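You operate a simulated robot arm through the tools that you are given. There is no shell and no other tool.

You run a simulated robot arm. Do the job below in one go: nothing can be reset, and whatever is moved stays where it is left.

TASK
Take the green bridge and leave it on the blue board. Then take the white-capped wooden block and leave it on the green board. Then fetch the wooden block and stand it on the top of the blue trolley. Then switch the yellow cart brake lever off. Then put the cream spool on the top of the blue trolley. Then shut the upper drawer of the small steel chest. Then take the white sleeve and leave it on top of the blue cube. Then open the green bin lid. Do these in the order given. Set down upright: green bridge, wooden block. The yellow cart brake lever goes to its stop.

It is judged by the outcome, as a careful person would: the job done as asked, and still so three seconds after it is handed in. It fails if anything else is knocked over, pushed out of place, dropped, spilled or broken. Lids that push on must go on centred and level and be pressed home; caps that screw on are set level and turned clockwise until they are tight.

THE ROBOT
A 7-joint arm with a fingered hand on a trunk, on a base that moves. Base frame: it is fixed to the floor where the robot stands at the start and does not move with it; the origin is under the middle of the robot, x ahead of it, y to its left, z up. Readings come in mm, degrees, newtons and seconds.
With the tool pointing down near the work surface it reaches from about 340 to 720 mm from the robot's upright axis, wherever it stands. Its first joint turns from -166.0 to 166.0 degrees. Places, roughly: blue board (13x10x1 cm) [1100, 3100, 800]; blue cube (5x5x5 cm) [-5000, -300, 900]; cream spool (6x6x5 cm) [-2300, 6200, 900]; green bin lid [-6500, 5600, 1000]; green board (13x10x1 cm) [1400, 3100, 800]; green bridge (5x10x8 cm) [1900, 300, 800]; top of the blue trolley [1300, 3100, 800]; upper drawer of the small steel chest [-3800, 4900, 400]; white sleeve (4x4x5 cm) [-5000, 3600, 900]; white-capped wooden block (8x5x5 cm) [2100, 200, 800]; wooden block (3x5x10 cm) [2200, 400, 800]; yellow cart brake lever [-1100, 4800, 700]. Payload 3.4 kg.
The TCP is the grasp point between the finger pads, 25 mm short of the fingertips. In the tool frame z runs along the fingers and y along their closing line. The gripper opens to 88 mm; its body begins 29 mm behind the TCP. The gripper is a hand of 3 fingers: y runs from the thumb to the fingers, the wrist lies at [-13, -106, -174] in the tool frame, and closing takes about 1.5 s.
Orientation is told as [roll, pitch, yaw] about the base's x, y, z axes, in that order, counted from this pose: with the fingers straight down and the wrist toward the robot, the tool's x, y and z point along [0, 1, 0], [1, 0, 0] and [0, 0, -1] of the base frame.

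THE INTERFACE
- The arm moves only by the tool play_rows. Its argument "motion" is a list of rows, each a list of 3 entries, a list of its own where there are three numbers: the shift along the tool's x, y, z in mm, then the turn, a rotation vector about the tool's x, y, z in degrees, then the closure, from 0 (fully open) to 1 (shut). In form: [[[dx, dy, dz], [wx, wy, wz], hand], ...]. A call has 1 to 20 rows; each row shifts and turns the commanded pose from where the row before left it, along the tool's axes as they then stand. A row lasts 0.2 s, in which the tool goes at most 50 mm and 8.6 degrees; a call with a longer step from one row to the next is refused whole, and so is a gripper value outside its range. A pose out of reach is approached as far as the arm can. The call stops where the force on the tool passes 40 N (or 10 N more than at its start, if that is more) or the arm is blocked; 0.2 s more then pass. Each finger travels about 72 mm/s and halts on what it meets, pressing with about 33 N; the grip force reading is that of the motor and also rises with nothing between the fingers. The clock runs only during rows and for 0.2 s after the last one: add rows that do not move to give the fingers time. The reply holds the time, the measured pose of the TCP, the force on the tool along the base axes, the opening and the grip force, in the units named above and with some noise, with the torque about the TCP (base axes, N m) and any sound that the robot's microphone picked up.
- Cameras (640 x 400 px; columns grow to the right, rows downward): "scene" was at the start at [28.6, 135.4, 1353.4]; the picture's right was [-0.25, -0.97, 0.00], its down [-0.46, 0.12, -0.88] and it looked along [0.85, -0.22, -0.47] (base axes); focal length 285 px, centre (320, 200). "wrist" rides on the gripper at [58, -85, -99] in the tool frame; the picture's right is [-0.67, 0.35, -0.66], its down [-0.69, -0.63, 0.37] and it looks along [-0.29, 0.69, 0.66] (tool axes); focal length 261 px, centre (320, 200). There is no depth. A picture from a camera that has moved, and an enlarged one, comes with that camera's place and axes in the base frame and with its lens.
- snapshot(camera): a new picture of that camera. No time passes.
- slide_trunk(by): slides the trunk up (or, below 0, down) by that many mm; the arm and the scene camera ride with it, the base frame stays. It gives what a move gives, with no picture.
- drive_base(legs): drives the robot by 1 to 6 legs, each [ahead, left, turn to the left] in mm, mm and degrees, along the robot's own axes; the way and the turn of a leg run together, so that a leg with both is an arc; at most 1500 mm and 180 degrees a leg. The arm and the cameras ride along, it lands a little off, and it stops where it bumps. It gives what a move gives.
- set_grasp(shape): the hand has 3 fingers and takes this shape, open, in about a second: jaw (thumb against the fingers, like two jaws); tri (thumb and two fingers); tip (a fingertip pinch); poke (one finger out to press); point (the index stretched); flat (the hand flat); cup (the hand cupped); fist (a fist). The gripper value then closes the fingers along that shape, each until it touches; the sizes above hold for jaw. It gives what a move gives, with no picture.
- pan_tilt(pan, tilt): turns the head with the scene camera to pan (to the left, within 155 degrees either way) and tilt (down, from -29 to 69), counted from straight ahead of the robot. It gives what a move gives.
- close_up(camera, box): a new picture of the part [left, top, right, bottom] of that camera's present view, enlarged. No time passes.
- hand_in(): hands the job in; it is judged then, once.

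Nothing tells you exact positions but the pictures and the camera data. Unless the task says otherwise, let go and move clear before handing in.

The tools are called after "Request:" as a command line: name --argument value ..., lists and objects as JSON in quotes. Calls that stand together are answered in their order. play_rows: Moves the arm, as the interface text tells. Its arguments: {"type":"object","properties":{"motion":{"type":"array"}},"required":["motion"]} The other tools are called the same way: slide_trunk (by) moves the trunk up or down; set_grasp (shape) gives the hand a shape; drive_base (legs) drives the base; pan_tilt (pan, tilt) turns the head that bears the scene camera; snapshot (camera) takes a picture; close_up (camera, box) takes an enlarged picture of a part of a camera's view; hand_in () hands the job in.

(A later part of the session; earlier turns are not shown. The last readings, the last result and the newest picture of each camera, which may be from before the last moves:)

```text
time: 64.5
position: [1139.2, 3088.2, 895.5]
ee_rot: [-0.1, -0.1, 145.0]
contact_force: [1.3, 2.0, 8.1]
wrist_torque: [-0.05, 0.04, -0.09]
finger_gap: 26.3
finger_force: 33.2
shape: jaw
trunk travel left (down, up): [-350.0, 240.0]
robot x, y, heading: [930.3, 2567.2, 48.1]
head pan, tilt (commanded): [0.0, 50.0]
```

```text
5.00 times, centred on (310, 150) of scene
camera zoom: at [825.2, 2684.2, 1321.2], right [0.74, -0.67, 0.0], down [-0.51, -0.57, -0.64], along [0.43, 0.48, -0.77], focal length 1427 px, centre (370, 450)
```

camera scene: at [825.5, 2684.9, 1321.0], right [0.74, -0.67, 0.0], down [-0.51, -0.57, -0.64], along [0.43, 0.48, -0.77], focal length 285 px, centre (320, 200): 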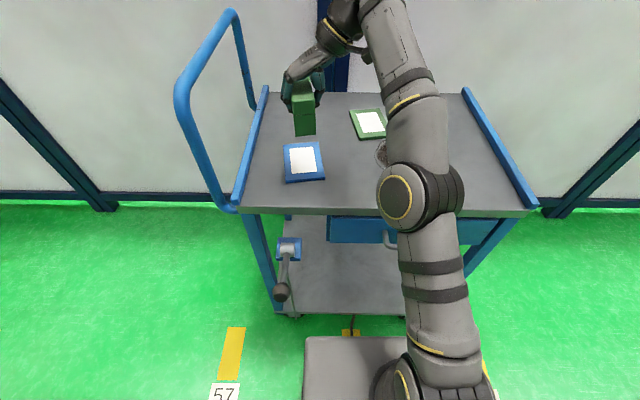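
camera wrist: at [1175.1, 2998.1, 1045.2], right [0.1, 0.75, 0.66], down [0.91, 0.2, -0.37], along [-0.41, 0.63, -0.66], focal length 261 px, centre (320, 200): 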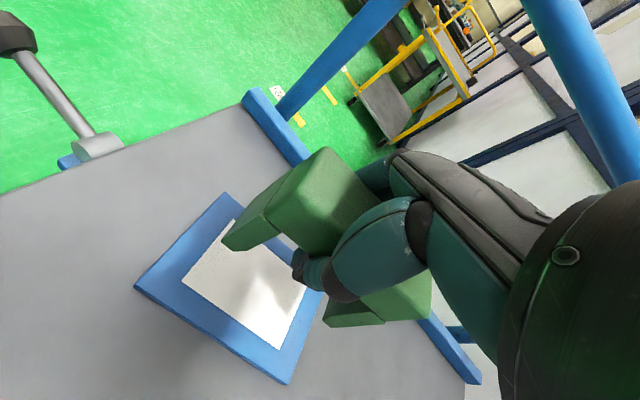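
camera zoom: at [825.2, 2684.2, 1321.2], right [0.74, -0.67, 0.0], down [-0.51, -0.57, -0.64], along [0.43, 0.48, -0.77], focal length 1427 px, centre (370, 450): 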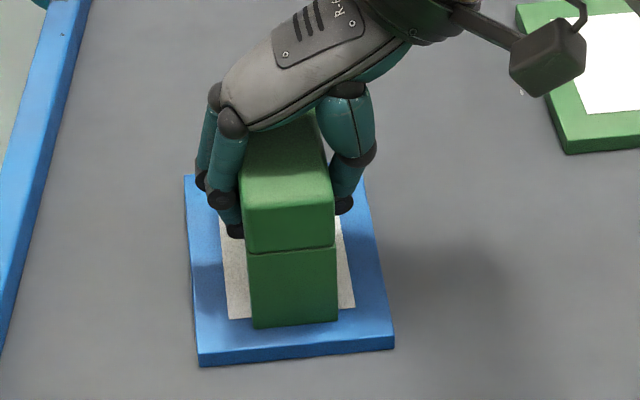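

The bridge has touched down with about 8 N upward. I'll open the hand and check before lifting away.

Request:
play_rows --motion '[[[0, 0, 0], [0, 0, 0], 0.8], [[0, 0, 0], [0, 0, 0], 0.6], [[0, 0, 0], [0, 0, 0], 0.4], [[0, 0, 0], [0, 0, 0], 0.2], [[0, 0, 0], [0, 0, 0], 0.1], [[0, 0, 0], [0, 0, 0], 0], [[0, 0, 0], [0, 0, 0], 0], [[0, 0, 0], [0, 0, 0], 0]]'

Request:
close_up --camera "scene" --box '[240, 90, 400, 200]'

Request:
snapshot --camera "wrist"

```text
time: 66.3
position: [1140.8, 3088.1, 894.2]
ee_rot: [0.0, -0.1, 145.0]
contact_force: [0.5, 0.1, 0.3]
wrist_torque: [0.0, -0.02, -0.02]
finger_gap: 87.8
finger_force: 0.0
shape: jaw
trunk travel left (down, up): [-350.0, 240.0]
robot x, y, heading: [929.5, 2564.0, 48.0]
head pan, tilt (commanded): [0.0, 50.0]
```

```text
3.64 times, centred on (320, 145) of scene
camera zoom: at [825.4, 2684.7, 1321.1], right [0.74, -0.67, 0.0], down [-0.51, -0.57, -0.64], along [0.43, 0.48, -0.77], focal length 1038 px, centre (320, 400)
```

zoom: 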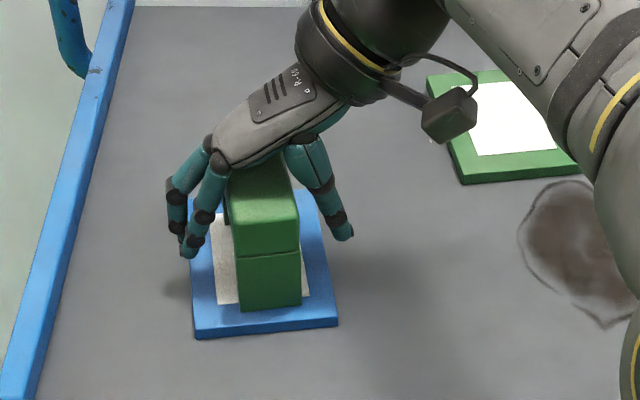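

```text
taken
camera wrist: at [1177.5, 2991.5, 994.8], right [0.1, 0.75, 0.66], down [0.91, 0.2, -0.37], along [-0.41, 0.63, -0.66], focal length 261 px, centre (320, 200)
```

wrist: 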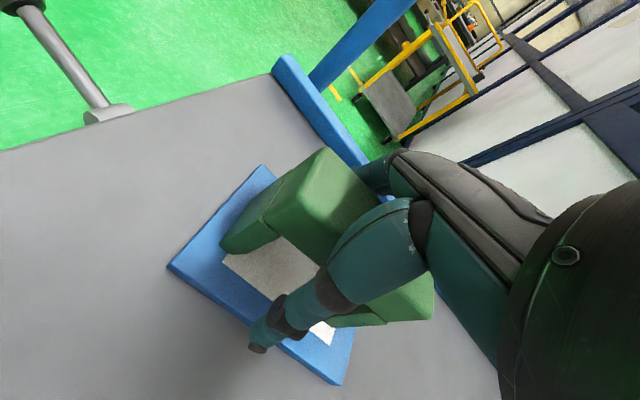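

The bridge stands upright on the blue board. I'll lift straight up and turn the hand back toward neutral.

Request:
play_rows --motion '[[[0, 0, -15], [0, 0, 0], 0], [[0, 0, -25], [0, 0, 0], 0], [[0, 0, -25], [0, 0, 0], 0], [[0, 0, -30], [0, 0, 0], 0], [[0, 0, -15], [0, 0, 8.5], 0], [[0, 0, -15], [0, 0, 8.5], 0], [[0, 0, -15], [0, 0, 8.5], 0], [[0, 0, -10], [0, 0, 8.5], 0], [[0, 0, 0], [0, 0, 8.5], 0], [[0, 0, 0], [0, 0, 8.5], 0], [[0, 0, 0], [0, 0, 8.5], 0], [[0, 0, 0], [0, 0, 8.5], 0], [[0, 0, 0], [0, 0, 8.5], 0], [[0, 0, 0], [0, 0, 8.5], 0], [[0, 0, 0], [0, 0, 8.5], 0], [[0, 0, 0], [0, 0, 0], 0]]'

Request:
snapshot --camera "scene"

```text
time: 69.7
position: [1136.7, 3080.8, 1043.3]
ee_rot: [0.0, -0.1, 51.6]
contact_force: [-0.1, 0.6, 0.1]
wrist_torque: [0.02, 0.0, 0.0]
finger_gap: 87.7
finger_force: 0.0
shape: jaw
out of reach, approached as far as the arm can: row 4
trunk travel left (down, up): [-350.0, 240.0]
robot x, y, heading: [931.4, 2567.7, 48.3]
head pan, tilt (commanded): [0.0, 50.0]
```

```text
taken
camera scene: at [825.3, 2684.7, 1321.1], right [0.74, -0.67, 0.0], down [-0.51, -0.57, -0.64], along [0.43, 0.48, -0.77], focal length 285 px, centre (320, 200)
```

scene: 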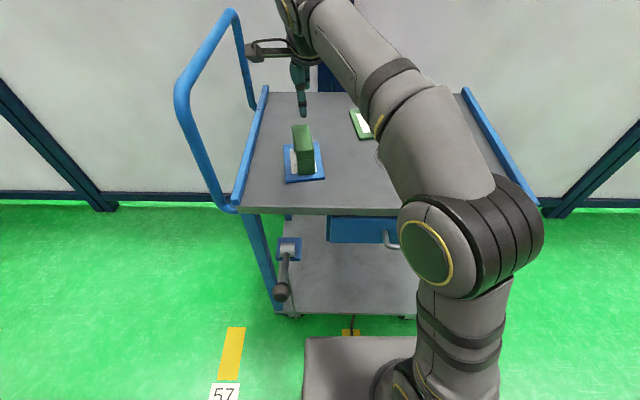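

The bridge is upright on its board. I'll tuck the arm to its neutral carry pose and drive back to the table for the white-capped block.

Request:
play_rows --motion '[[[-24, -5.5, -2], [0, 0, 0], 0], [[-24, -5.5, -2], [0, 0, 0], 0], [[-24, -5.5, -2], [0, 0, 0], 0], [[-24, -5.5, -2], [0, 0, 0], 0], [[-24, -5.5, -2], [0, 0, 0], 0], [[-24, -5.5, -2], [0, 0, 0], 0], [[-24, -5.5, -2], [0, 0, 0], 0], [[-24, -5.5, -2], [0, 0, 0], 0], [[-24, -5.5, -2], [0, 0, 0], 0], [[-24, -5.5, -2], [0, 0, 3.6], 0], [[0, 0, 0], [0, 0, 0], 0]]'

Request:
drive_base --legs '[[-428, 0, 0], [-430, -1384, 0], [0, 0, -90.5], [300, 0, 0]]'

Request:
pan_tilt --pan -10 --tilt 45

Request:
snapshot --camera "scene"

```text
time: 72.1
position: [1291.8, 2888.1, 1065.6]
ee_rot: [0.0, 0.0, 48.0]
contact_force: [0.4, 0.4, -0.4]
wrist_torque: [0.01, 0.0, 0.01]
finger_gap: 87.7
finger_force: 0.1
shape: jaw
trunk travel left (down, up): [-350.0, 240.0]
robot x, y, heading: [931.0, 2565.7, 47.9]
head pan, tilt (commanded): [0.0, 50.0]
```

```text
time: 87.0
position: [1920.5, 422.7, 1064.5]
ee_rot: [0.0, 0.1, -42.3]
contact_force: [0.2, 0.9, 0.2]
wrist_torque: [-0.02, -0.02, 0.0]
finger_gap: 87.3
finger_force: 0.0
shape: jaw
trunk travel left (down, up): [-350.0, 240.0]
robot x, y, heading: [1600.4, 786.6, -42.3]
head pan, tilt (commanded): [0.0, 50.0]
```

```text
time: 87.8
position: [1922.4, 421.7, 1063.4]
ee_rot: [0.0, 0.0, -42.4]
contact_force: [0.5, -1.0, 0.8]
wrist_torque: [-0.01, -0.01, -0.04]
finger_gap: 87.6
finger_force: 0.1
shape: jaw
trunk travel left (down, up): [-350.0, 240.0]
robot x, y, heading: [1599.1, 781.6, -42.5]
head pan, tilt (commanded): [-10.0, 45.0]
```

```text
taken
camera scene: at [1712.7, 878.0, 1328.0], right [-0.79, -0.61, 0.0], down [-0.43, 0.56, -0.71], along [0.43, -0.56, -0.71], focal length 285 px, centre (320, 200)
```

scene: 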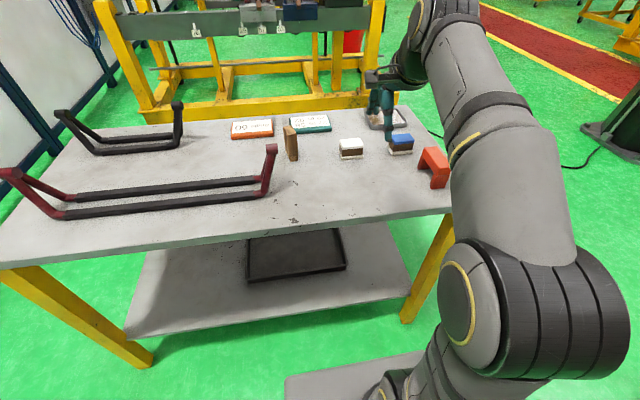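

I'm about 100 mm short of the working spot. I'll move in and shift so the capped block is straight ahead.

Request:
drive_base --legs '[[98, -60, 0]]'

Request:
pan_tilt --pan -10 --tilt 50

Request:
close_up --camera "scene" --box '[240, 70, 440, 195]'

Request:
snapshot --camera "wrist"

```text
time: 89.0
position: [1951.2, 309.1, 1064.4]
ee_rot: [0.0, 0.0, -42.5]
contact_force: [-0.3, -0.2, -0.8]
wrist_torque: [0.0, -0.02, 0.01]
finger_gap: 87.6
finger_force: 0.0
shape: jaw
trunk travel left (down, up): [-350.0, 240.0]
robot x, y, heading: [1633.4, 672.0, -42.6]
head pan, tilt (commanded): [-10.0, 45.0]
```

```text
time: 89.6
position: [1953.1, 309.7, 1064.0]
ee_rot: [0.0, 0.0, -42.5]
contact_force: [-0.2, 0.1, 0.8]
wrist_torque: [-0.03, 0.0, 0.02]
finger_gap: 87.5
finger_force: 0.1
shape: jaw
trunk travel left (down, up): [-350.0, 240.0]
robot x, y, heading: [1634.5, 674.3, -42.2]
head pan, tilt (commanded): [-10.0, 50.0]
```

```text
3.20 times, centred on (340, 132) of scene
camera zoom: at [1741.7, 769.2, 1321.1], right [-0.79, -0.61, 0.0], down [-0.47, 0.61, -0.64], along [0.39, -0.51, -0.77], focal length 913 px, centre (256, 416)
```

zoom: 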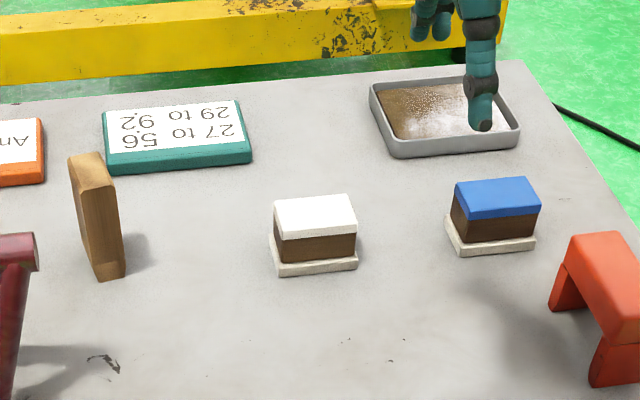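

```text
taken
camera wrist: at [1929.4, 409.4, 1164.4], right [-0.19, -0.73, 0.66], down [-0.93, -0.08, -0.37], along [0.32, -0.68, -0.66], focal length 261 px, centre (320, 200)
```

wrist: 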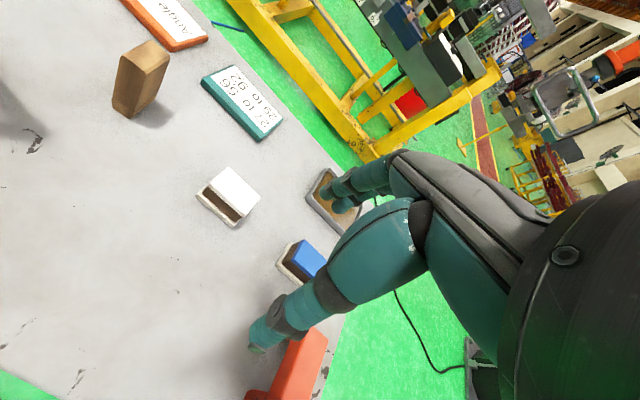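

I'll take a wrist zoom of the capped block for stereo.

Request:
close_up --camera "wrist" --box '[160, 130, 320, 250]'

Request:
close_up --camera "scene" --box '[310, 110, 380, 170]'

```text
3.33 times, centred on (240, 190) of wrist
camera zoom: at [1929.4, 409.4, 1164.4], right [-0.19, -0.73, 0.66], down [-0.93, -0.08, -0.37], along [0.32, -0.68, -0.66], focal length 869 px, centre (587, 233)
```

zoom: 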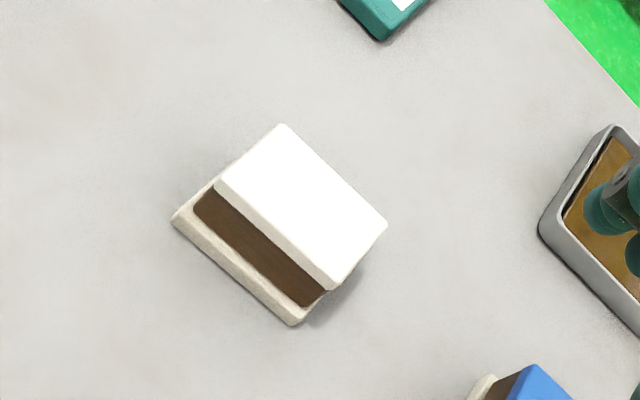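

```text
6.67 times, centred on (345, 140) of scene
camera zoom: at [1741.7, 769.2, 1321.1], right [-0.79, -0.61, 0.0], down [-0.47, 0.61, -0.64], along [0.39, -0.51, -0.77], focal length 1903 px, centre (153, 600)
```

zoom: 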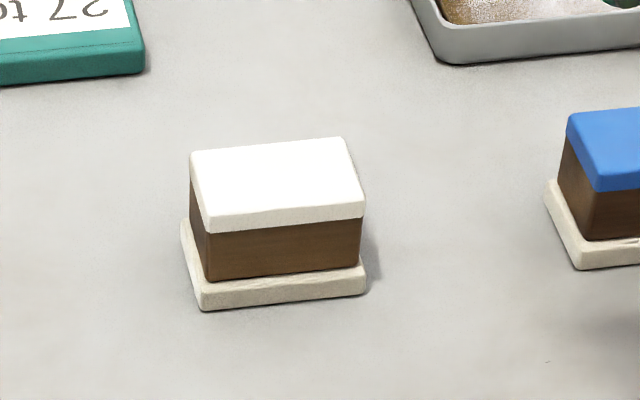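

Stereo puts the capped block centre near [2082, 244] with its top at about z = 843. Its narrow side faces me, so the neutral hand orientation suits it. I'll move above it.

Request:
play_rows --motion '[[[8, 28, 10], [0, 0, 0], 0], [[8, 28, 15], [0, 0, 0], 0], [[8, 28, 25], [0, 0, 0], 0], [[8, 28, 25], [0, 0, 0], 0], [[7, 27, 30], [0, 0, 0], 0], [[0, 0, 30], [0, 0, 0], 0], [[0, 0, 25], [0, 0, 0], 0], [[0, 0, 0], [0, 0, 0], 0]]'

Request:
snapshot --camera "wrist"

Request:
close_up --camera "scene" --box '[260, 60, 440, 180]'

```text
time: 91.4
position: [2080.3, 242.1, 904.4]
ee_rot: [0.0, 0.0, -42.4]
contact_force: [0.3, -0.1, 0.3]
wrist_torque: [-0.04, 0.01, 0.02]
finger_gap: 88.2
finger_force: 0.0
shape: jaw
trunk travel left (down, up): [-350.0, 240.0]
robot x, y, heading: [1631.8, 668.9, -42.4]
head pan, tilt (commanded): [-10.0, 50.0]
```

```text
taken
camera wrist: at [2057.2, 342.7, 1004.2], right [-0.19, -0.73, 0.66], down [-0.93, -0.08, -0.37], along [0.32, -0.68, -0.66], focal length 261 px, centre (320, 200)
```

wrist: 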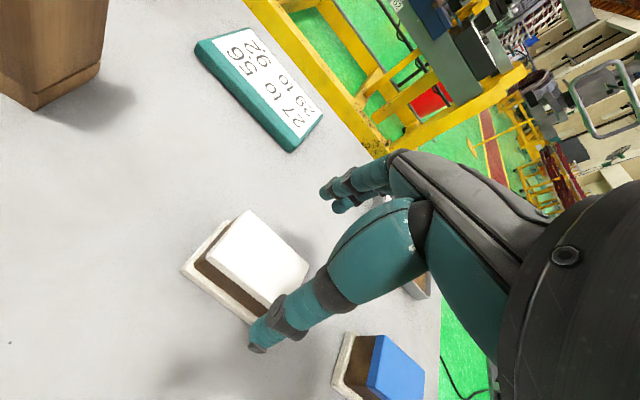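

```text
3.33 times, centred on (350, 120) of scene
camera zoom: at [1741.8, 769.1, 1321.1], right [-0.79, -0.61, 0.0], down [-0.47, 0.61, -0.64], along [0.39, -0.51, -0.77], focal length 951 px, centre (220, 467)
```

zoom: 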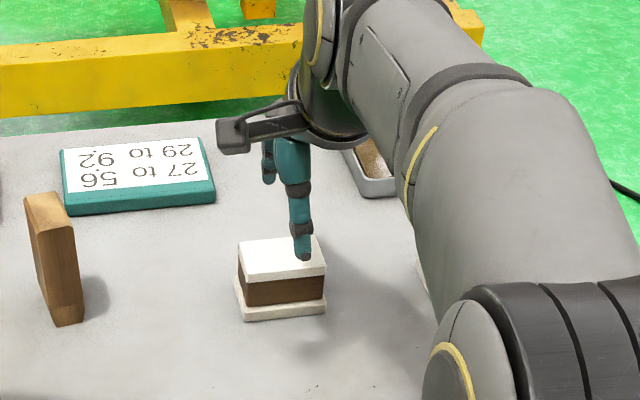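

Alignment is close and needs about 5 mm to the left. I'll descend to grip height around z = 830.

Request:
play_rows --motion '[[[5, 0, 0], [0, 0, 0], 0], [[0, 0, 20], [0, 0, 0], 0], [[0, 0, 20], [0, 0, 0], 0], [[0, 0, 15], [0, 0, 0], 0], [[0, 0, 12], [0, 0, 0], 0], [[0, 0, 7], [0, 0, 0], 0], [[0, 0, 0], [0, 0, 0], 0]]'

Request:
snapshot --camera "wrist"

Request:
close_up --camera "scene" --box '[290, 90, 410, 180]'

```text
time: 93.0
position: [2085.3, 249.1, 828.5]
ee_rot: [0.1, 0.0, -42.5]
contact_force: [1.0, 0.5, -0.4]
wrist_torque: [0.0, -0.01, -0.01]
finger_gap: 87.4
finger_force: 0.0
shape: jaw
trunk travel left (down, up): [-350.0, 240.0]
robot x, y, heading: [1627.5, 672.1, -42.4]
head pan, tilt (commanded): [-10.0, 50.0]
```

```text
taken
camera wrist: at [2062.8, 348.6, 929.3], right [-0.19, -0.73, 0.66], down [-0.93, -0.08, -0.37], along [0.32, -0.68, -0.66], focal length 261 px, centre (320, 200)
```

wrist: 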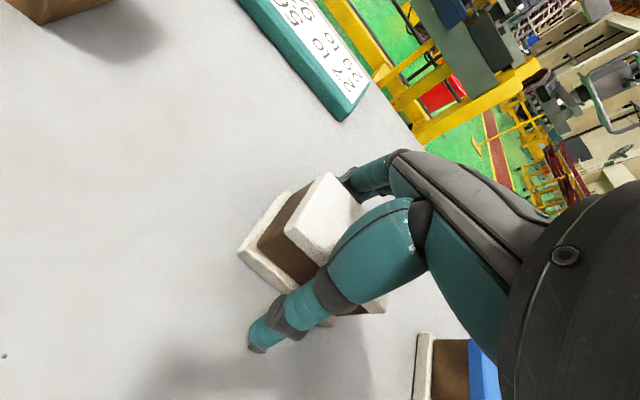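

```text
4.44 times, centred on (350, 135) of scene
camera zoom: at [1741.8, 769.1, 1321.1], right [-0.79, -0.61, 0.0], down [-0.47, 0.61, -0.64], along [0.39, -0.51, -0.77], focal length 1268 px, centre (187, 489)
```

zoom: 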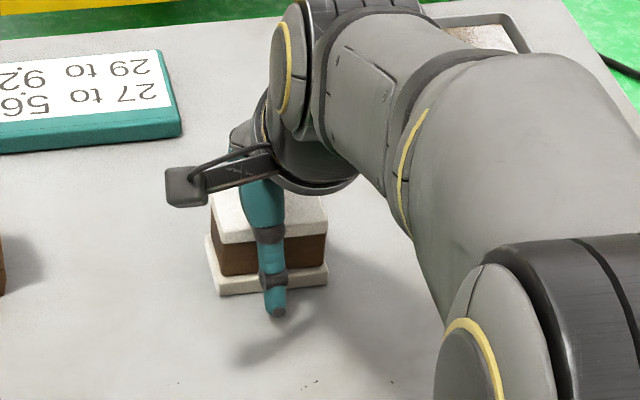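

The block is straddled, thumb in front and fingers behind. I'll close now.

Request:
play_rows --motion '[[[0, 0, 0], [0, 0, 0], 0.3], [[0, 0, 0], [0, 0, 0], 0.5], [[0, 0, 0], [0, 0, 0], 0.7], [[0, 0, 0], [0, 0, 0], 1], [[0, 0, 0], [0, 0, 0], 1], [[0, 0, 0], [0, 0, 0], 1], [[0, 0, 0], [0, 0, 0], 1], [[0, 0, 0], [0, 0, 0], 1], [[0, 0, 0], [0, 0, 0], 1]]'

Request:
snapshot --camera "wrist"

Request:
close_up --camera "scene" --box '[290, 90, 410, 180]'

```text
time: 95.0
position: [2086.6, 248.8, 828.8]
ee_rot: [0.0, 0.0, -42.5]
contact_force: [-0.5, -0.3, 0.2]
wrist_torque: [0.01, 0.03, -0.01]
finger_gap: 43.4
finger_force: 33.3
shape: jaw
trunk travel left (down, up): [-350.0, 240.0]
robot x, y, heading: [1634.3, 673.7, -42.2]
head pan, tilt (commanded): [-10.0, 50.0]
```

```text
taken
camera wrist: at [2062.8, 348.6, 929.5], right [-0.19, -0.73, 0.66], down [-0.93, -0.08, -0.37], along [0.32, -0.68, -0.66], focal length 261 px, centre (320, 200)
```

wrist: 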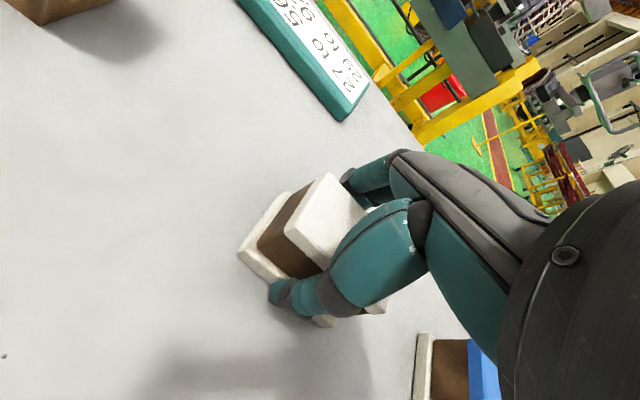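

```text
4.44 times, centred on (350, 135) of scene
camera zoom: at [1741.8, 769.1, 1321.1], right [-0.79, -0.61, 0.0], down [-0.47, 0.61, -0.64], along [0.39, -0.51, -0.77], focal length 1268 px, centre (187, 489)
```

zoom: 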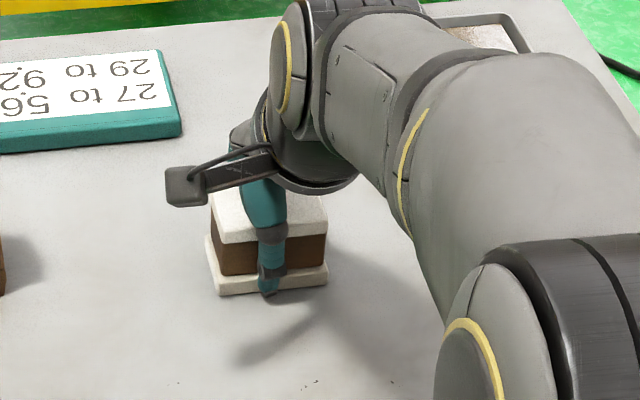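

Grip is 33 N at a 43 mm gap. I'll lift gently and check that the whole block, cap and base, comes up together.

Request:
play_rows --motion '[[[0, 0, -6], [0, 0, 0], 1], [[0, 0, -10], [0, 0, 0], 1], [[0, 0, -20], [0, 0, 0], 1], [[0, 0, -25], [0, 0, 0], 1], [[0, 0, 0], [0, 0, 0], 1]]'

Request:
snapshot --camera "wrist"

Request:
close_up --camera "scene" --box '[290, 70, 410, 180]'

```text
time: 96.2
position: [2084.9, 250.6, 892.8]
ee_rot: [0.0, -0.1, -42.4]
contact_force: [0.3, 0.2, -0.7]
wrist_torque: [-0.06, 0.0, -0.02]
finger_gap: 43.6
finger_force: 32.9
shape: jaw
trunk travel left (down, up): [-350.0, 240.0]
robot x, y, heading: [1632.8, 672.7, -42.1]
head pan, tilt (commanded): [-10.0, 50.0]
```

```text
taken
camera wrist: at [2062.7, 350.9, 992.3], right [-0.2, -0.73, 0.66], down [-0.93, -0.08, -0.37], along [0.32, -0.68, -0.66], focal length 261 px, centre (320, 200)
```

wrist: 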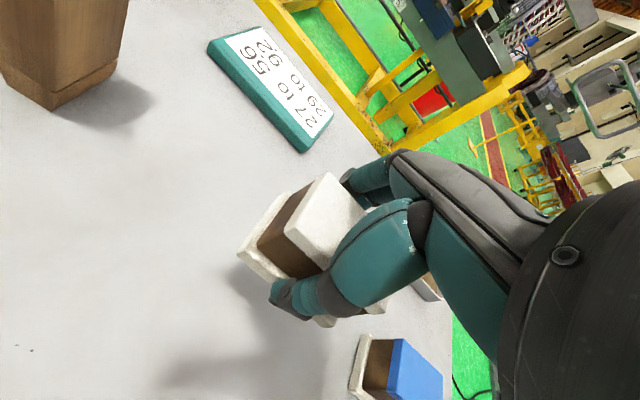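

```text
3.64 times, centred on (350, 125) of scene
camera zoom: at [1741.7, 769.2, 1321.1], right [-0.79, -0.61, 0.0], down [-0.47, 0.61, -0.64], along [0.39, -0.51, -0.77], focal length 1038 px, centre (211, 473)
```

zoom: 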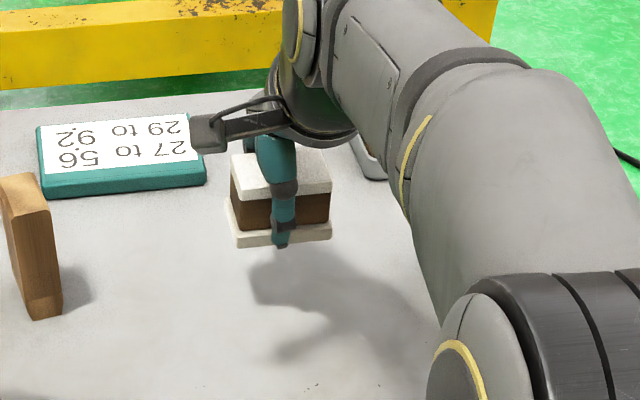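

The whole block lifted cleanly. I'll raise and retract it, then drive back to the trolley and stop short to check.

Request:
play_rows --motion '[[[0, 0, -30], [0, 0, 0], 1], [[-4, -20, -30], [0, 0, 0], 1], [[-6, -25, -30], [0, 0, 0], 1], [[-6, -25, -30], [0, 0, 0], 1], [[-6, -25, -30], [0, 0, 0], 1], [[-6, -25, -20], [0, 0, 0], 1], [[-6, -25, 0], [0, 0, 0], 1], [[0, 0, 0], [0, 0, 0], 1]]'

Request:
drive_base --legs '[[-400, 0, 0], [0, 0, 90.3], [503, 1390, 0], [330, 0, 0]]'

Request:
pan_tilt --pan 0 --tilt 45

Request:
snapshot --camera "scene"

```text
time: 98.0
position: [1953.1, 321.0, 1060.9]
ee_rot: [0.0, 0.0, -42.5]
contact_force: [-0.2, -0.4, -0.8]
wrist_torque: [-0.02, 0.03, 0.0]
finger_gap: 43.5
finger_force: 33.0
shape: jaw
trunk travel left (down, up): [-350.0, 240.0]
robot x, y, heading: [1630.4, 667.7, -42.3]
head pan, tilt (commanded): [-10.0, 50.0]
```

```text
time: 113.1
position: [1185.4, 2807.2, 1059.9]
ee_rot: [0.0, 0.0, 48.6]
contact_force: [-0.1, 0.6, -0.5]
wrist_torque: [0.0, -0.02, 0.0]
finger_gap: 43.1
finger_force: 33.1
shape: jaw
trunk travel left (down, up): [-350.0, 240.0]
robot x, y, heading: [837.5, 2477.8, 48.7]
head pan, tilt (commanded): [-10.0, 50.0]
```

```text
time: 113.9
position: [1184.8, 2807.2, 1059.4]
ee_rot: [0.0, 0.0, 48.6]
contact_force: [0.2, 0.0, -0.9]
wrist_torque: [-0.03, -0.01, 0.0]
finger_gap: 43.3
finger_force: 32.8
shape: jaw
trunk travel left (down, up): [-350.0, 240.0]
robot x, y, heading: [837.2, 2481.3, 48.7]
head pan, tilt (commanded): [0.0, 45.0]
```

```text
taken
camera scene: at [734.9, 2599.4, 1328.0], right [0.75, -0.66, 0.0], down [-0.47, -0.53, -0.71], along [0.47, 0.53, -0.71], focal length 285 px, centre (320, 200)
```

scene: 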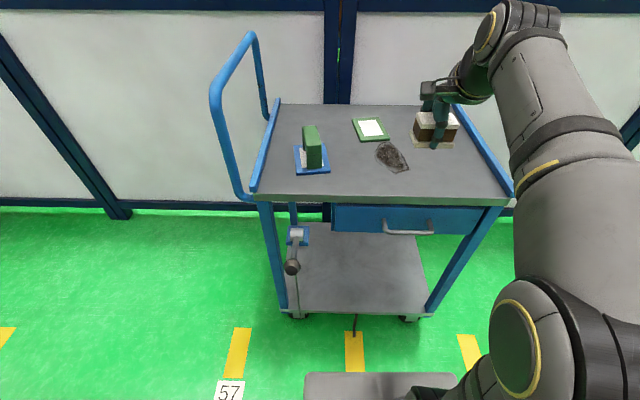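

I'll approach the last 145 mm and take a small heading correction.

Request:
drive_base --legs '[[145, 0, -0.7]]'

Request:
pan_tilt --pan 0 --tilt 50

Request:
close_up --camera "scene" --box '[240, 80, 480, 230]'

Request:
snapshot --camera "wrist"

```text
time: 115.2
position: [1282.4, 2909.8, 1059.8]
ee_rot: [0.0, 0.0, 48.1]
contact_force: [0.1, 0.8, -0.6]
wrist_torque: [0.04, 0.0, -0.02]
finger_gap: 43.2
finger_force: 33.1
shape: jaw
trunk travel left (down, up): [-350.0, 240.0]
robot x, y, heading: [929.8, 2586.0, 48.0]
head pan, tilt (commanded): [0.0, 45.0]
```

```text
time: 115.9
position: [1281.9, 2910.5, 1059.9]
ee_rot: [0.0, -0.1, 48.0]
contact_force: [0.8, -0.8, 0.1]
wrist_torque: [-0.02, -0.01, 0.02]
finger_gap: 43.0
finger_force: 33.2
shape: jaw
trunk travel left (down, up): [-350.0, 240.0]
robot x, y, heading: [937.1, 2582.5, 48.2]
head pan, tilt (commanded): [0.0, 50.0]
```

```text
2.67 times, centred on (360, 155) of scene
camera zoom: at [828.0, 2704.1, 1321.1], right [0.74, -0.67, 0.0], down [-0.51, -0.57, -0.64], along [0.43, 0.48, -0.77], focal length 761 px, centre (213, 320)
```

zoom: 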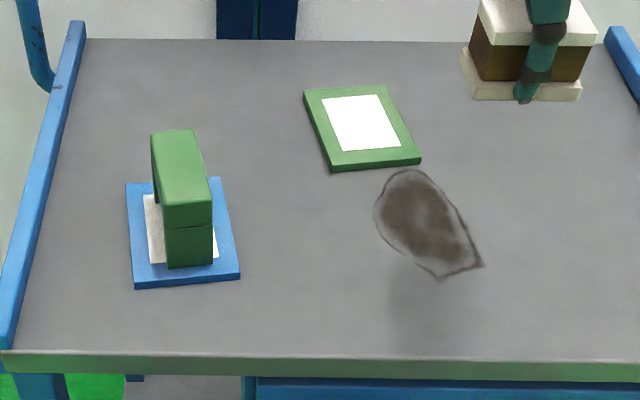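

```text
taken
camera wrist: at [1183.5, 2885.8, 1160.3], right [0.73, -0.19, 0.66], down [0.09, -0.93, -0.37], along [0.68, 0.33, -0.66], focal length 261 px, centre (320, 200)
```

wrist: 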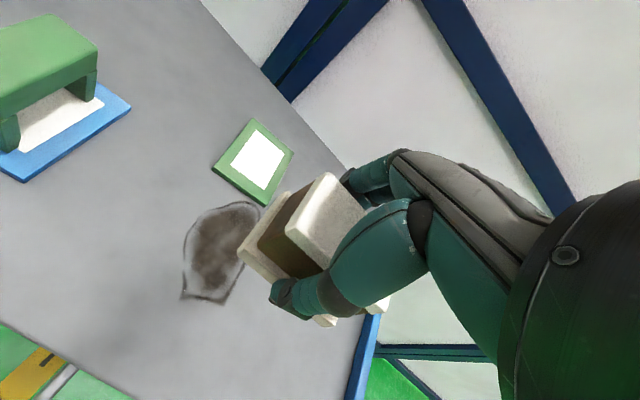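

The green board centre is at about [1386, 3098], turned about 8°. I'll move the block over it, align the yaw and stop above.

Request:
play_rows --motion '[[[7, 26, 0], [0, 0, 0], 1], [[7, 26, 0], [0, 0, 0], 1], [[7, 26, 0], [0, 0, 0], 1], [[7, 26, 0], [0, 0, 0], 1], [[7, 26, 10], [0, 0, 0], 1], [[7, 26, 15], [0, 0, 0], 1], [[7, 26, 20], [0, 0, 0], 1], [[7, 26, 20], [0, 0, 0], 1], [[0, 0, 25], [0, 0, -7.9], 1], [[0, 0, 25], [0, 0, 0], 1], [[0, 0, 20], [0, 0, 0], 1], [[0, 0, 0], [0, 0, 0], 1]]'

Request:
close_up --camera "scene" --box '[280, 60, 480, 185]'

Request:
snapshot --camera "wrist"

```text
time: 118.5
position: [1371.2, 3088.2, 915.0]
ee_rot: [0.1, 0.0, 55.9]
contact_force: [-0.6, 0.4, -0.1]
wrist_torque: [-0.02, 0.0, 0.01]
finger_gap: 43.1
finger_force: 32.6
shape: jaw
out of reach, approached as far as the arm can: row 7, 8
trunk travel left (down, up): [-350.0, 240.0]
robot x, y, heading: [934.3, 2585.5, 47.8]
head pan, tilt (commanded): [0.0, 50.0]
```

```text
3.20 times, centred on (380, 122) of scene
camera zoom: at [828.0, 2704.2, 1321.1], right [0.74, -0.67, 0.0], down [-0.51, -0.57, -0.64], along [0.43, 0.48, -0.77], focal length 913 px, centre (128, 448)
```

zoom: 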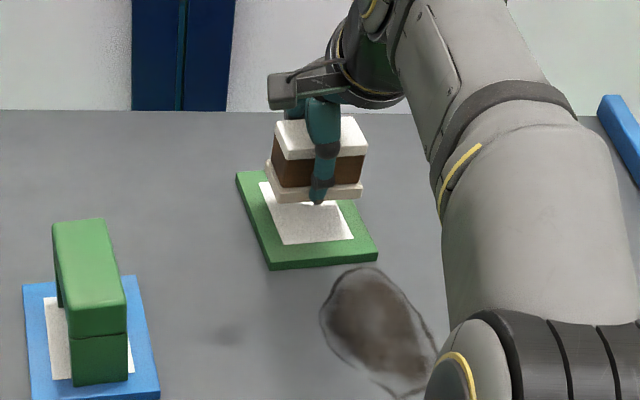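

```text
taken
camera wrist: at [1275.6, 3051.5, 1014.7], right [0.75, -0.09, 0.66], down [0.22, -0.91, -0.37], along [0.62, 0.42, -0.66], focal length 261 px, centre (320, 200)
```

wrist: 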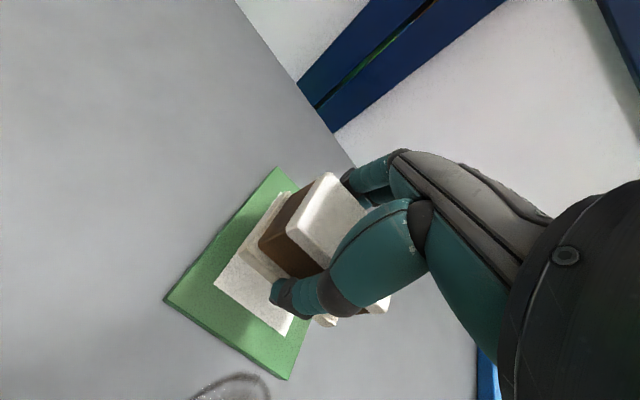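

I reached the arm's limit a bit short of centre. There's more reach lower down, so I'll move about 14 mm further onto the board while descending.

Request:
play_rows --motion '[[[0, 0, 10], [0, 0, 0], 1], [[-1.5, 7, 5], [0, 0, 0], 1], [[-1.5, 7, 5], [0, 0, 0], 1], [[0, 0, 0], [0, 0, 0], 1]]'

Request:
close_up --camera "scene" --box '[320, 80, 440, 160]'

Request:
snapshot --camera "wrist"

```text
time: 119.5
position: [1380.4, 3101.0, 894.6]
ee_rot: [-0.1, 0.0, 55.8]
contact_force: [-1.2, 0.6, -0.2]
wrist_torque: [-0.01, -0.01, -0.02]
finger_gap: 43.0
finger_force: 33.5
shape: jaw
trunk travel left (down, up): [-350.0, 240.0]
robot x, y, heading: [935.1, 2585.8, 48.2]
head pan, tilt (commanded): [0.0, 50.0]
```

```text
5.00 times, centred on (380, 120) of scene
camera zoom: at [828.1, 2704.2, 1321.1], right [0.74, -0.67, 0.0], down [-0.51, -0.57, -0.64], along [0.43, 0.48, -0.77], focal length 1427 px, centre (20, 600)
```

zoom: 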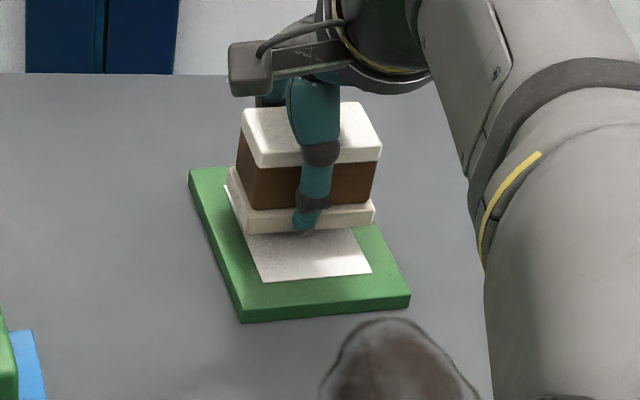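

```text
taken
camera wrist: at [1284.9, 3062.4, 995.1], right [0.75, -0.09, 0.66], down [0.21, -0.91, -0.37], along [0.62, 0.42, -0.66], focal length 261 px, centre (320, 200)
```

wrist: 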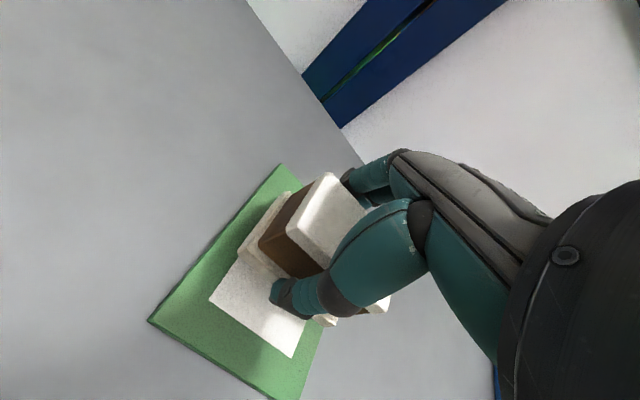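

The block is well over the board. I'll trim 2 mm left and lower gently to contact.

Request:
play_rows --motion '[[[2, 3, 4], [0, 0, 0], 1], [[0, 0, 4], [0, 0, 0], 1], [[0, 0, 3], [0, 0, 0], 1], [[0, 0, 2], [0, 0, 0], 1], [[0, 0, 0], [0, 0, 0], 1]]'

Request:
play_rows --motion '[[[0, 0, 1.5], [0, 0, 0], 1], [[0, 0, 1.5], [0, 0, 0], 1], [[0, 0, 0], [0, 0, 0], 1]]'

Request:
close_up --camera "scene" --box '[320, 80, 440, 160]'

```text
time: 120.7
position: [1378.4, 3103.8, 881.2]
ee_rot: [0.1, 0.0, 55.9]
contact_force: [-0.3, -0.9, -0.3]
wrist_torque: [0.01, 0.0, 0.01]
finger_gap: 43.2
finger_force: 32.8
shape: jaw
trunk travel left (down, up): [-350.0, 240.0]
robot x, y, heading: [930.9, 2582.5, 48.1]
head pan, tilt (commanded): [0.0, 50.0]
```

```text
time: 121.5
position: [1379.8, 3104.4, 880.1]
ee_rot: [0.0, -0.1, 56.0]
contact_force: [0.8, 0.7, 1.8]
wrist_torque: [0.02, -0.06, -0.01]
finger_gap: 43.3
finger_force: 33.3
shape: jaw
trunk travel left (down, up): [-350.0, 240.0]
robot x, y, heading: [933.9, 2585.3, 48.0]
head pan, tilt (commanded): [0.0, 50.0]
```

```text
5.00 times, centred on (380, 120) of scene
camera zoom: at [827.9, 2704.0, 1321.1], right [0.74, -0.67, 0.0], down [-0.51, -0.57, -0.64], along [0.43, 0.48, -0.77], focal length 1427 px, centre (20, 600)
```

zoom: 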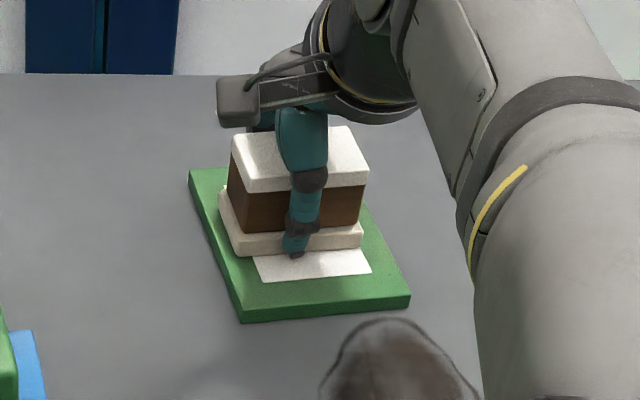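

Contact is beginning and the block is centred across the board. I'll settle it 1 mm more and release.

Request:
play_rows --motion '[[[0, 0, 1], [0, 0, 0], 1], [[0, 0, 0], [0, 0, 0], 1]]'

Request:
play_rows --motion '[[[0, 0, 0], [0, 0, 0], 0.8], [[0, 0, 0], [0, 0, 0], 0.6], [[0, 0, 0], [0, 0, 0], 0.4], [[0, 0, 0], [0, 0, 0], 0.2], [[0, 0, 0], [0, 0, 0], 0], [[0, 0, 0], [0, 0, 0], 0], [[0, 0, 0], [0, 0, 0], 0]]'

Request:
close_up --camera "scene" --box '[320, 80, 440, 160]'

Request:
snapshot --camera "wrist"

```text
time: 122.1
position: [1378.8, 3103.6, 877.8]
ee_rot: [0.1, -0.1, 56.0]
contact_force: [1.4, 0.5, 5.0]
wrist_torque: [0.08, -0.07, -0.02]
finger_gap: 42.9
finger_force: 33.1
shape: jaw
trunk travel left (down, up): [-350.0, 240.0]
robot x, y, heading: [933.1, 2585.2, 48.1]
head pan, tilt (commanded): [0.0, 50.0]
```

```text
time: 123.7
position: [1379.8, 3104.8, 876.9]
ee_rot: [0.0, 0.0, 55.9]
contact_force: [0.4, -0.3, -0.4]
wrist_torque: [0.0, 0.01, 0.0]
finger_gap: 87.6
finger_force: 0.1
shape: jaw
trunk travel left (down, up): [-350.0, 240.0]
robot x, y, heading: [932.1, 2587.6, 48.3]
head pan, tilt (commanded): [0.0, 50.0]
```

```text
5.00 times, centred on (380, 120) of scene
camera zoom: at [827.9, 2704.1, 1321.1], right [0.74, -0.67, 0.0], down [-0.51, -0.57, -0.64], along [0.43, 0.48, -0.77], focal length 1427 px, centre (20, 600)
```

zoom: 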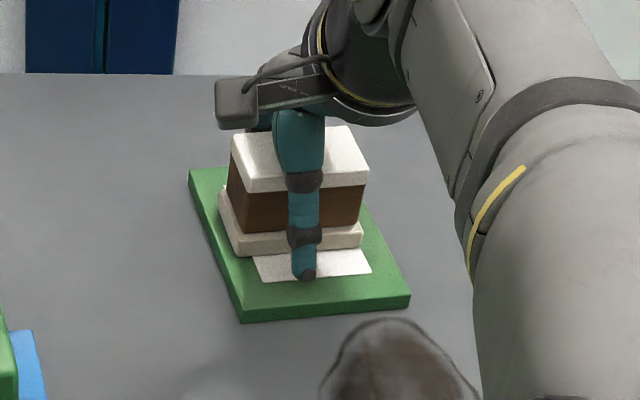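

```text
taken
camera wrist: at [1283.5, 3066.2, 977.9], right [0.75, -0.09, 0.66], down [0.21, -0.91, -0.37], along [0.62, 0.42, -0.66], focal length 261 px, centre (320, 200)
```

wrist: 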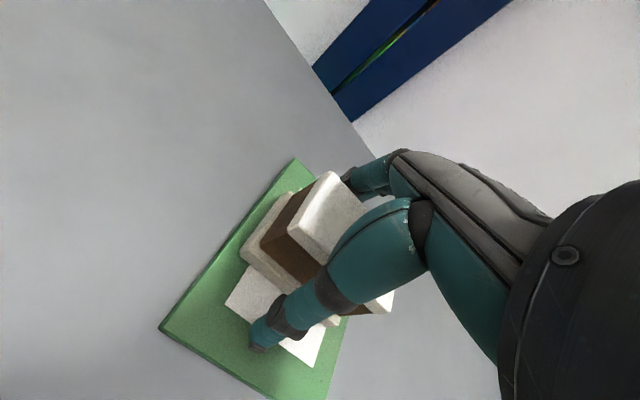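

Released, and the block sits flat. I'll rise straight up, easing back slightly to stay within reach.

Request:
play_rows --motion '[[[0, 0, -12], [0, 0, 0], 0], [[0, -2, -12], [0, 0, 0], 0], [[0, -3, -12], [0, 0, 0], 0], [[0, -3, -12], [0, 0, 0], 0], [[0, -3, -10], [0, 0, 0], 0], [[0, 0, 0], [0, 0, 0], 0]]'

Request:
close_up --camera "scene" --box '[320, 80, 440, 160]'

```text
time: 125.1
position: [1372.3, 3093.8, 935.9]
ee_rot: [0.0, 0.0, 55.9]
contact_force: [-0.9, -0.1, 0.3]
wrist_torque: [-0.02, 0.03, 0.0]
finger_gap: 87.7
finger_force: 0.0
shape: jaw
trunk travel left (down, up): [-350.0, 240.0]
robot x, y, heading: [935.5, 2586.2, 48.2]
head pan, tilt (commanded): [0.0, 50.0]
```

```text
5.00 times, centred on (380, 120) of scene
camera zoom: at [827.9, 2704.1, 1321.1], right [0.74, -0.67, 0.0], down [-0.51, -0.57, -0.64], along [0.43, 0.48, -0.77], focal length 1427 px, centre (20, 600)
```

zoom: 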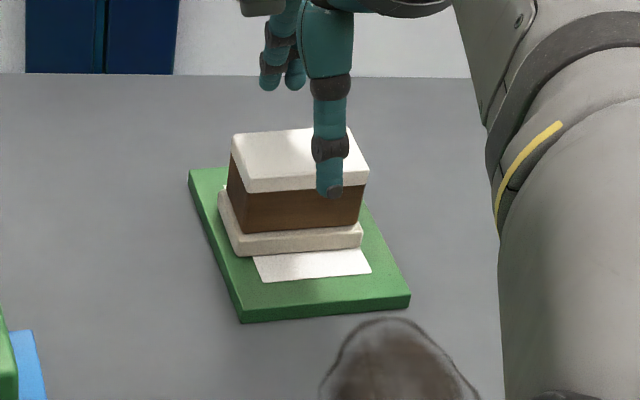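

The block rests squarely on the green board. I'll retract to neutral and drive back to the table for the wooden block.

Request:
play_rows --motion '[[[0, 0, -20], [0, 0, 0], 0], [[-6, -25, -25], [0, 0, 0], 0], [[-8, -30, -25], [0, 0, 0], 0], [[-8, -30, -25], [0, 0, 0], 0], [[-8, -30, -20], [0, 0, 0], 0], [[-8, -30, -10], [0, 0, 0], 0], [[-8, -30, 0], [0, 0, 0], 0], [[0, -20, 0], [0, 0, 7.9], 0], [[0, 0, 0], [0, 0, 0], 0]]'

Request:
snapshot --camera "scene"

Request:
drive_base --legs '[[-450, 0, 0], [-331, -1399, 0], [0, 0, -90.5], [300, 0, 0]]'

Request:
pan_tilt --pan 0 --tilt 45

Request:
snapshot --camera "scene"

```text
time: 127.1
position: [1302.4, 2908.2, 1063.5]
ee_rot: [-0.1, 0.0, 48.0]
contact_force: [0.3, -0.4, 0.6]
wrist_torque: [0.04, -0.01, -0.01]
finger_gap: 87.7
finger_force: 0.0
shape: jaw
trunk travel left (down, up): [-350.0, 240.0]
robot x, y, heading: [930.2, 2584.1, 48.3]
head pan, tilt (commanded): [0.0, 50.0]
```

```text
taken
camera scene: at [827.7, 2704.0, 1321.1], right [0.74, -0.67, 0.0], down [-0.51, -0.57, -0.64], along [0.43, 0.48, -0.77], focal length 285 px, centre (320, 200)
```

scene: 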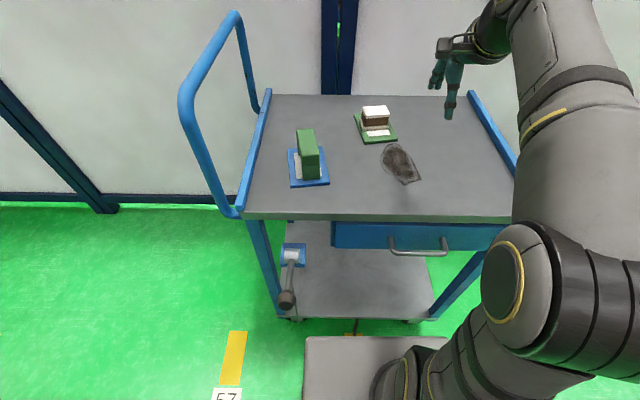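

```text
time: 142.1
position: [1927.0, 463.2, 1062.8]
ee_rot: [0.1, -0.1, -45.9]
contact_force: [0.0, -0.7, 0.5]
wrist_torque: [0.04, 0.03, 0.0]
finger_gap: 87.4
finger_force: 0.0
shape: jaw
trunk travel left (down, up): [-350.0, 240.0]
robot x, y, heading: [1631.2, 852.5, -45.6]
head pan, tilt (commanded): [0.0, 50.0]
```

```text
time: 142.7
position: [1928.5, 464.0, 1062.1]
ee_rot: [0.0, 0.1, -46.0]
contact_force: [-0.9, 0.8, -0.3]
wrist_torque: [0.02, 0.04, 0.0]
finger_gap: 87.6
finger_force: 0.0
shape: jaw
trunk travel left (down, up): [-350.0, 240.0]
robot x, y, heading: [1629.9, 851.3, -45.8]
head pan, tilt (commanded): [0.0, 45.0]
```

```text
taken
camera scene: at [1759.5, 949.0, 1328.0], right [-0.72, -0.7, 0.0], down [-0.49, 0.51, -0.71], along [0.49, -0.51, -0.71], focal length 285 px, centre (320, 200)
```

scene: 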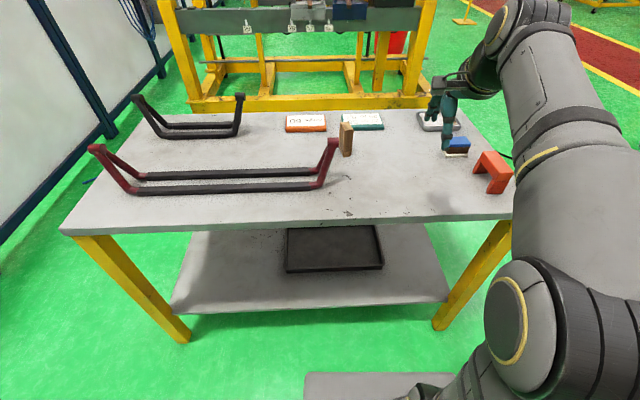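

I'm at the table but slightly turned. I'll correct heading and move in so the wooden block is straight ahead.

Request:
drive_base --legs '[[0, 0, 3.3], [112, 41, 0]]'

Request:
pan_tilt --pan -8 --tilt 50

Request:
close_up --camera "scene" --box '[240, 50, 440, 175]'

Request:
snapshot --camera "wrist"

```text
time: 144.4
position: [2061.9, 437.1, 1060.7]
ee_rot: [-0.1, 0.0, -42.5]
contact_force: [0.3, -0.5, 1.0]
wrist_torque: [-0.01, 0.0, 0.02]
finger_gap: 87.6
finger_force: 0.0
shape: jaw
trunk travel left (down, up): [-350.0, 240.0]
robot x, y, heading: [1744.3, 806.3, -42.4]
head pan, tilt (commanded): [0.0, 45.0]
```

```text
time: 145.1
position: [2061.8, 435.6, 1062.4]
ee_rot: [0.0, 0.0, -42.5]
contact_force: [-0.6, 0.2, 0.4]
wrist_torque: [-0.02, 0.0, 0.01]
finger_gap: 87.4
finger_force: 0.1
shape: jaw
trunk travel left (down, up): [-350.0, 240.0]
robot x, y, heading: [1742.1, 811.2, -42.6]
head pan, tilt (commanded): [-8.0, 50.0]
```

```text
3.20 times, centred on (340, 112) of scene
camera zoom: at [1854.1, 907.0, 1321.1], right [-0.77, -0.64, 0.0], down [-0.49, 0.59, -0.64], along [0.41, -0.49, -0.77], focal length 913 px, centre (256, 480)
```

zoom: 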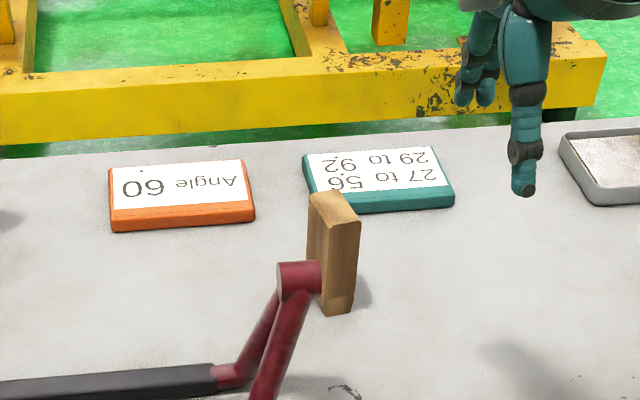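

```text
taken
camera wrist: at [2038.9, 537.0, 1162.5], right [-0.2, -0.73, 0.66], down [-0.93, -0.08, -0.37], along [0.32, -0.68, -0.66], focal length 261 px, centre (320, 200)
```

wrist: 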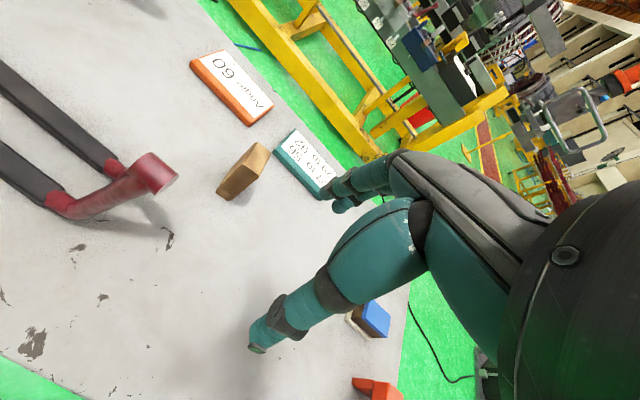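

The wooden block stands with its narrow face towards me, just right of the red cradle post. I'll zoom in with both cameras for stereo.

Request:
close_up --camera "wrist" --box '[100, 110, 300, 235]'

Request:
close_up --camera "scene" --box '[310, 95, 390, 155]'

```text
3.20 times, centred on (200, 172) of wrist
camera zoom: at [2038.9, 537.0, 1162.5], right [-0.2, -0.73, 0.66], down [-0.93, -0.08, -0.37], along [0.32, -0.68, -0.66], focal length 834 px, centre (704, 288)
```

zoom: 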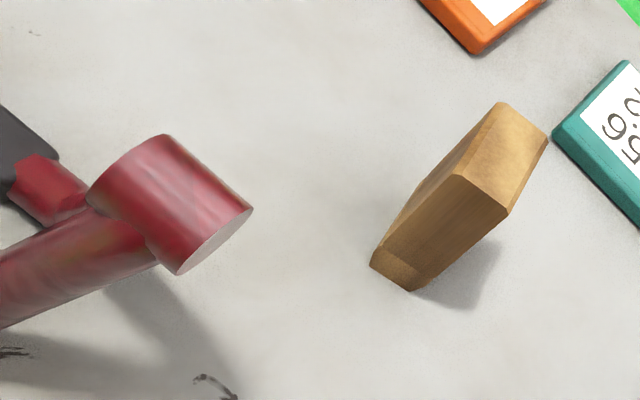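

```text
6.67 times, centred on (350, 125) of scene
camera zoom: at [1854.1, 907.0, 1321.1], right [-0.77, -0.64, 0.0], down [-0.49, 0.59, -0.64], along [0.41, -0.49, -0.77], focal length 1903 px, centre (120, 700)
```

zoom: 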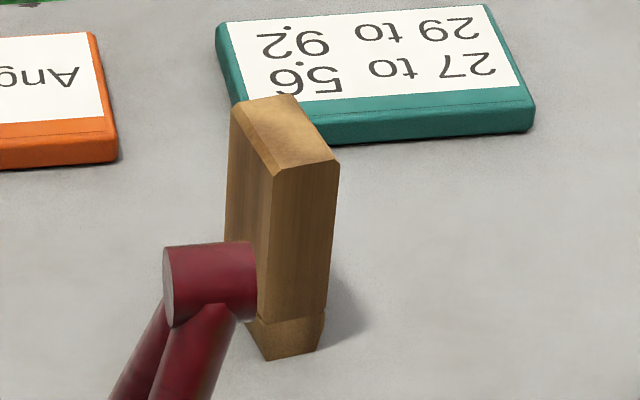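

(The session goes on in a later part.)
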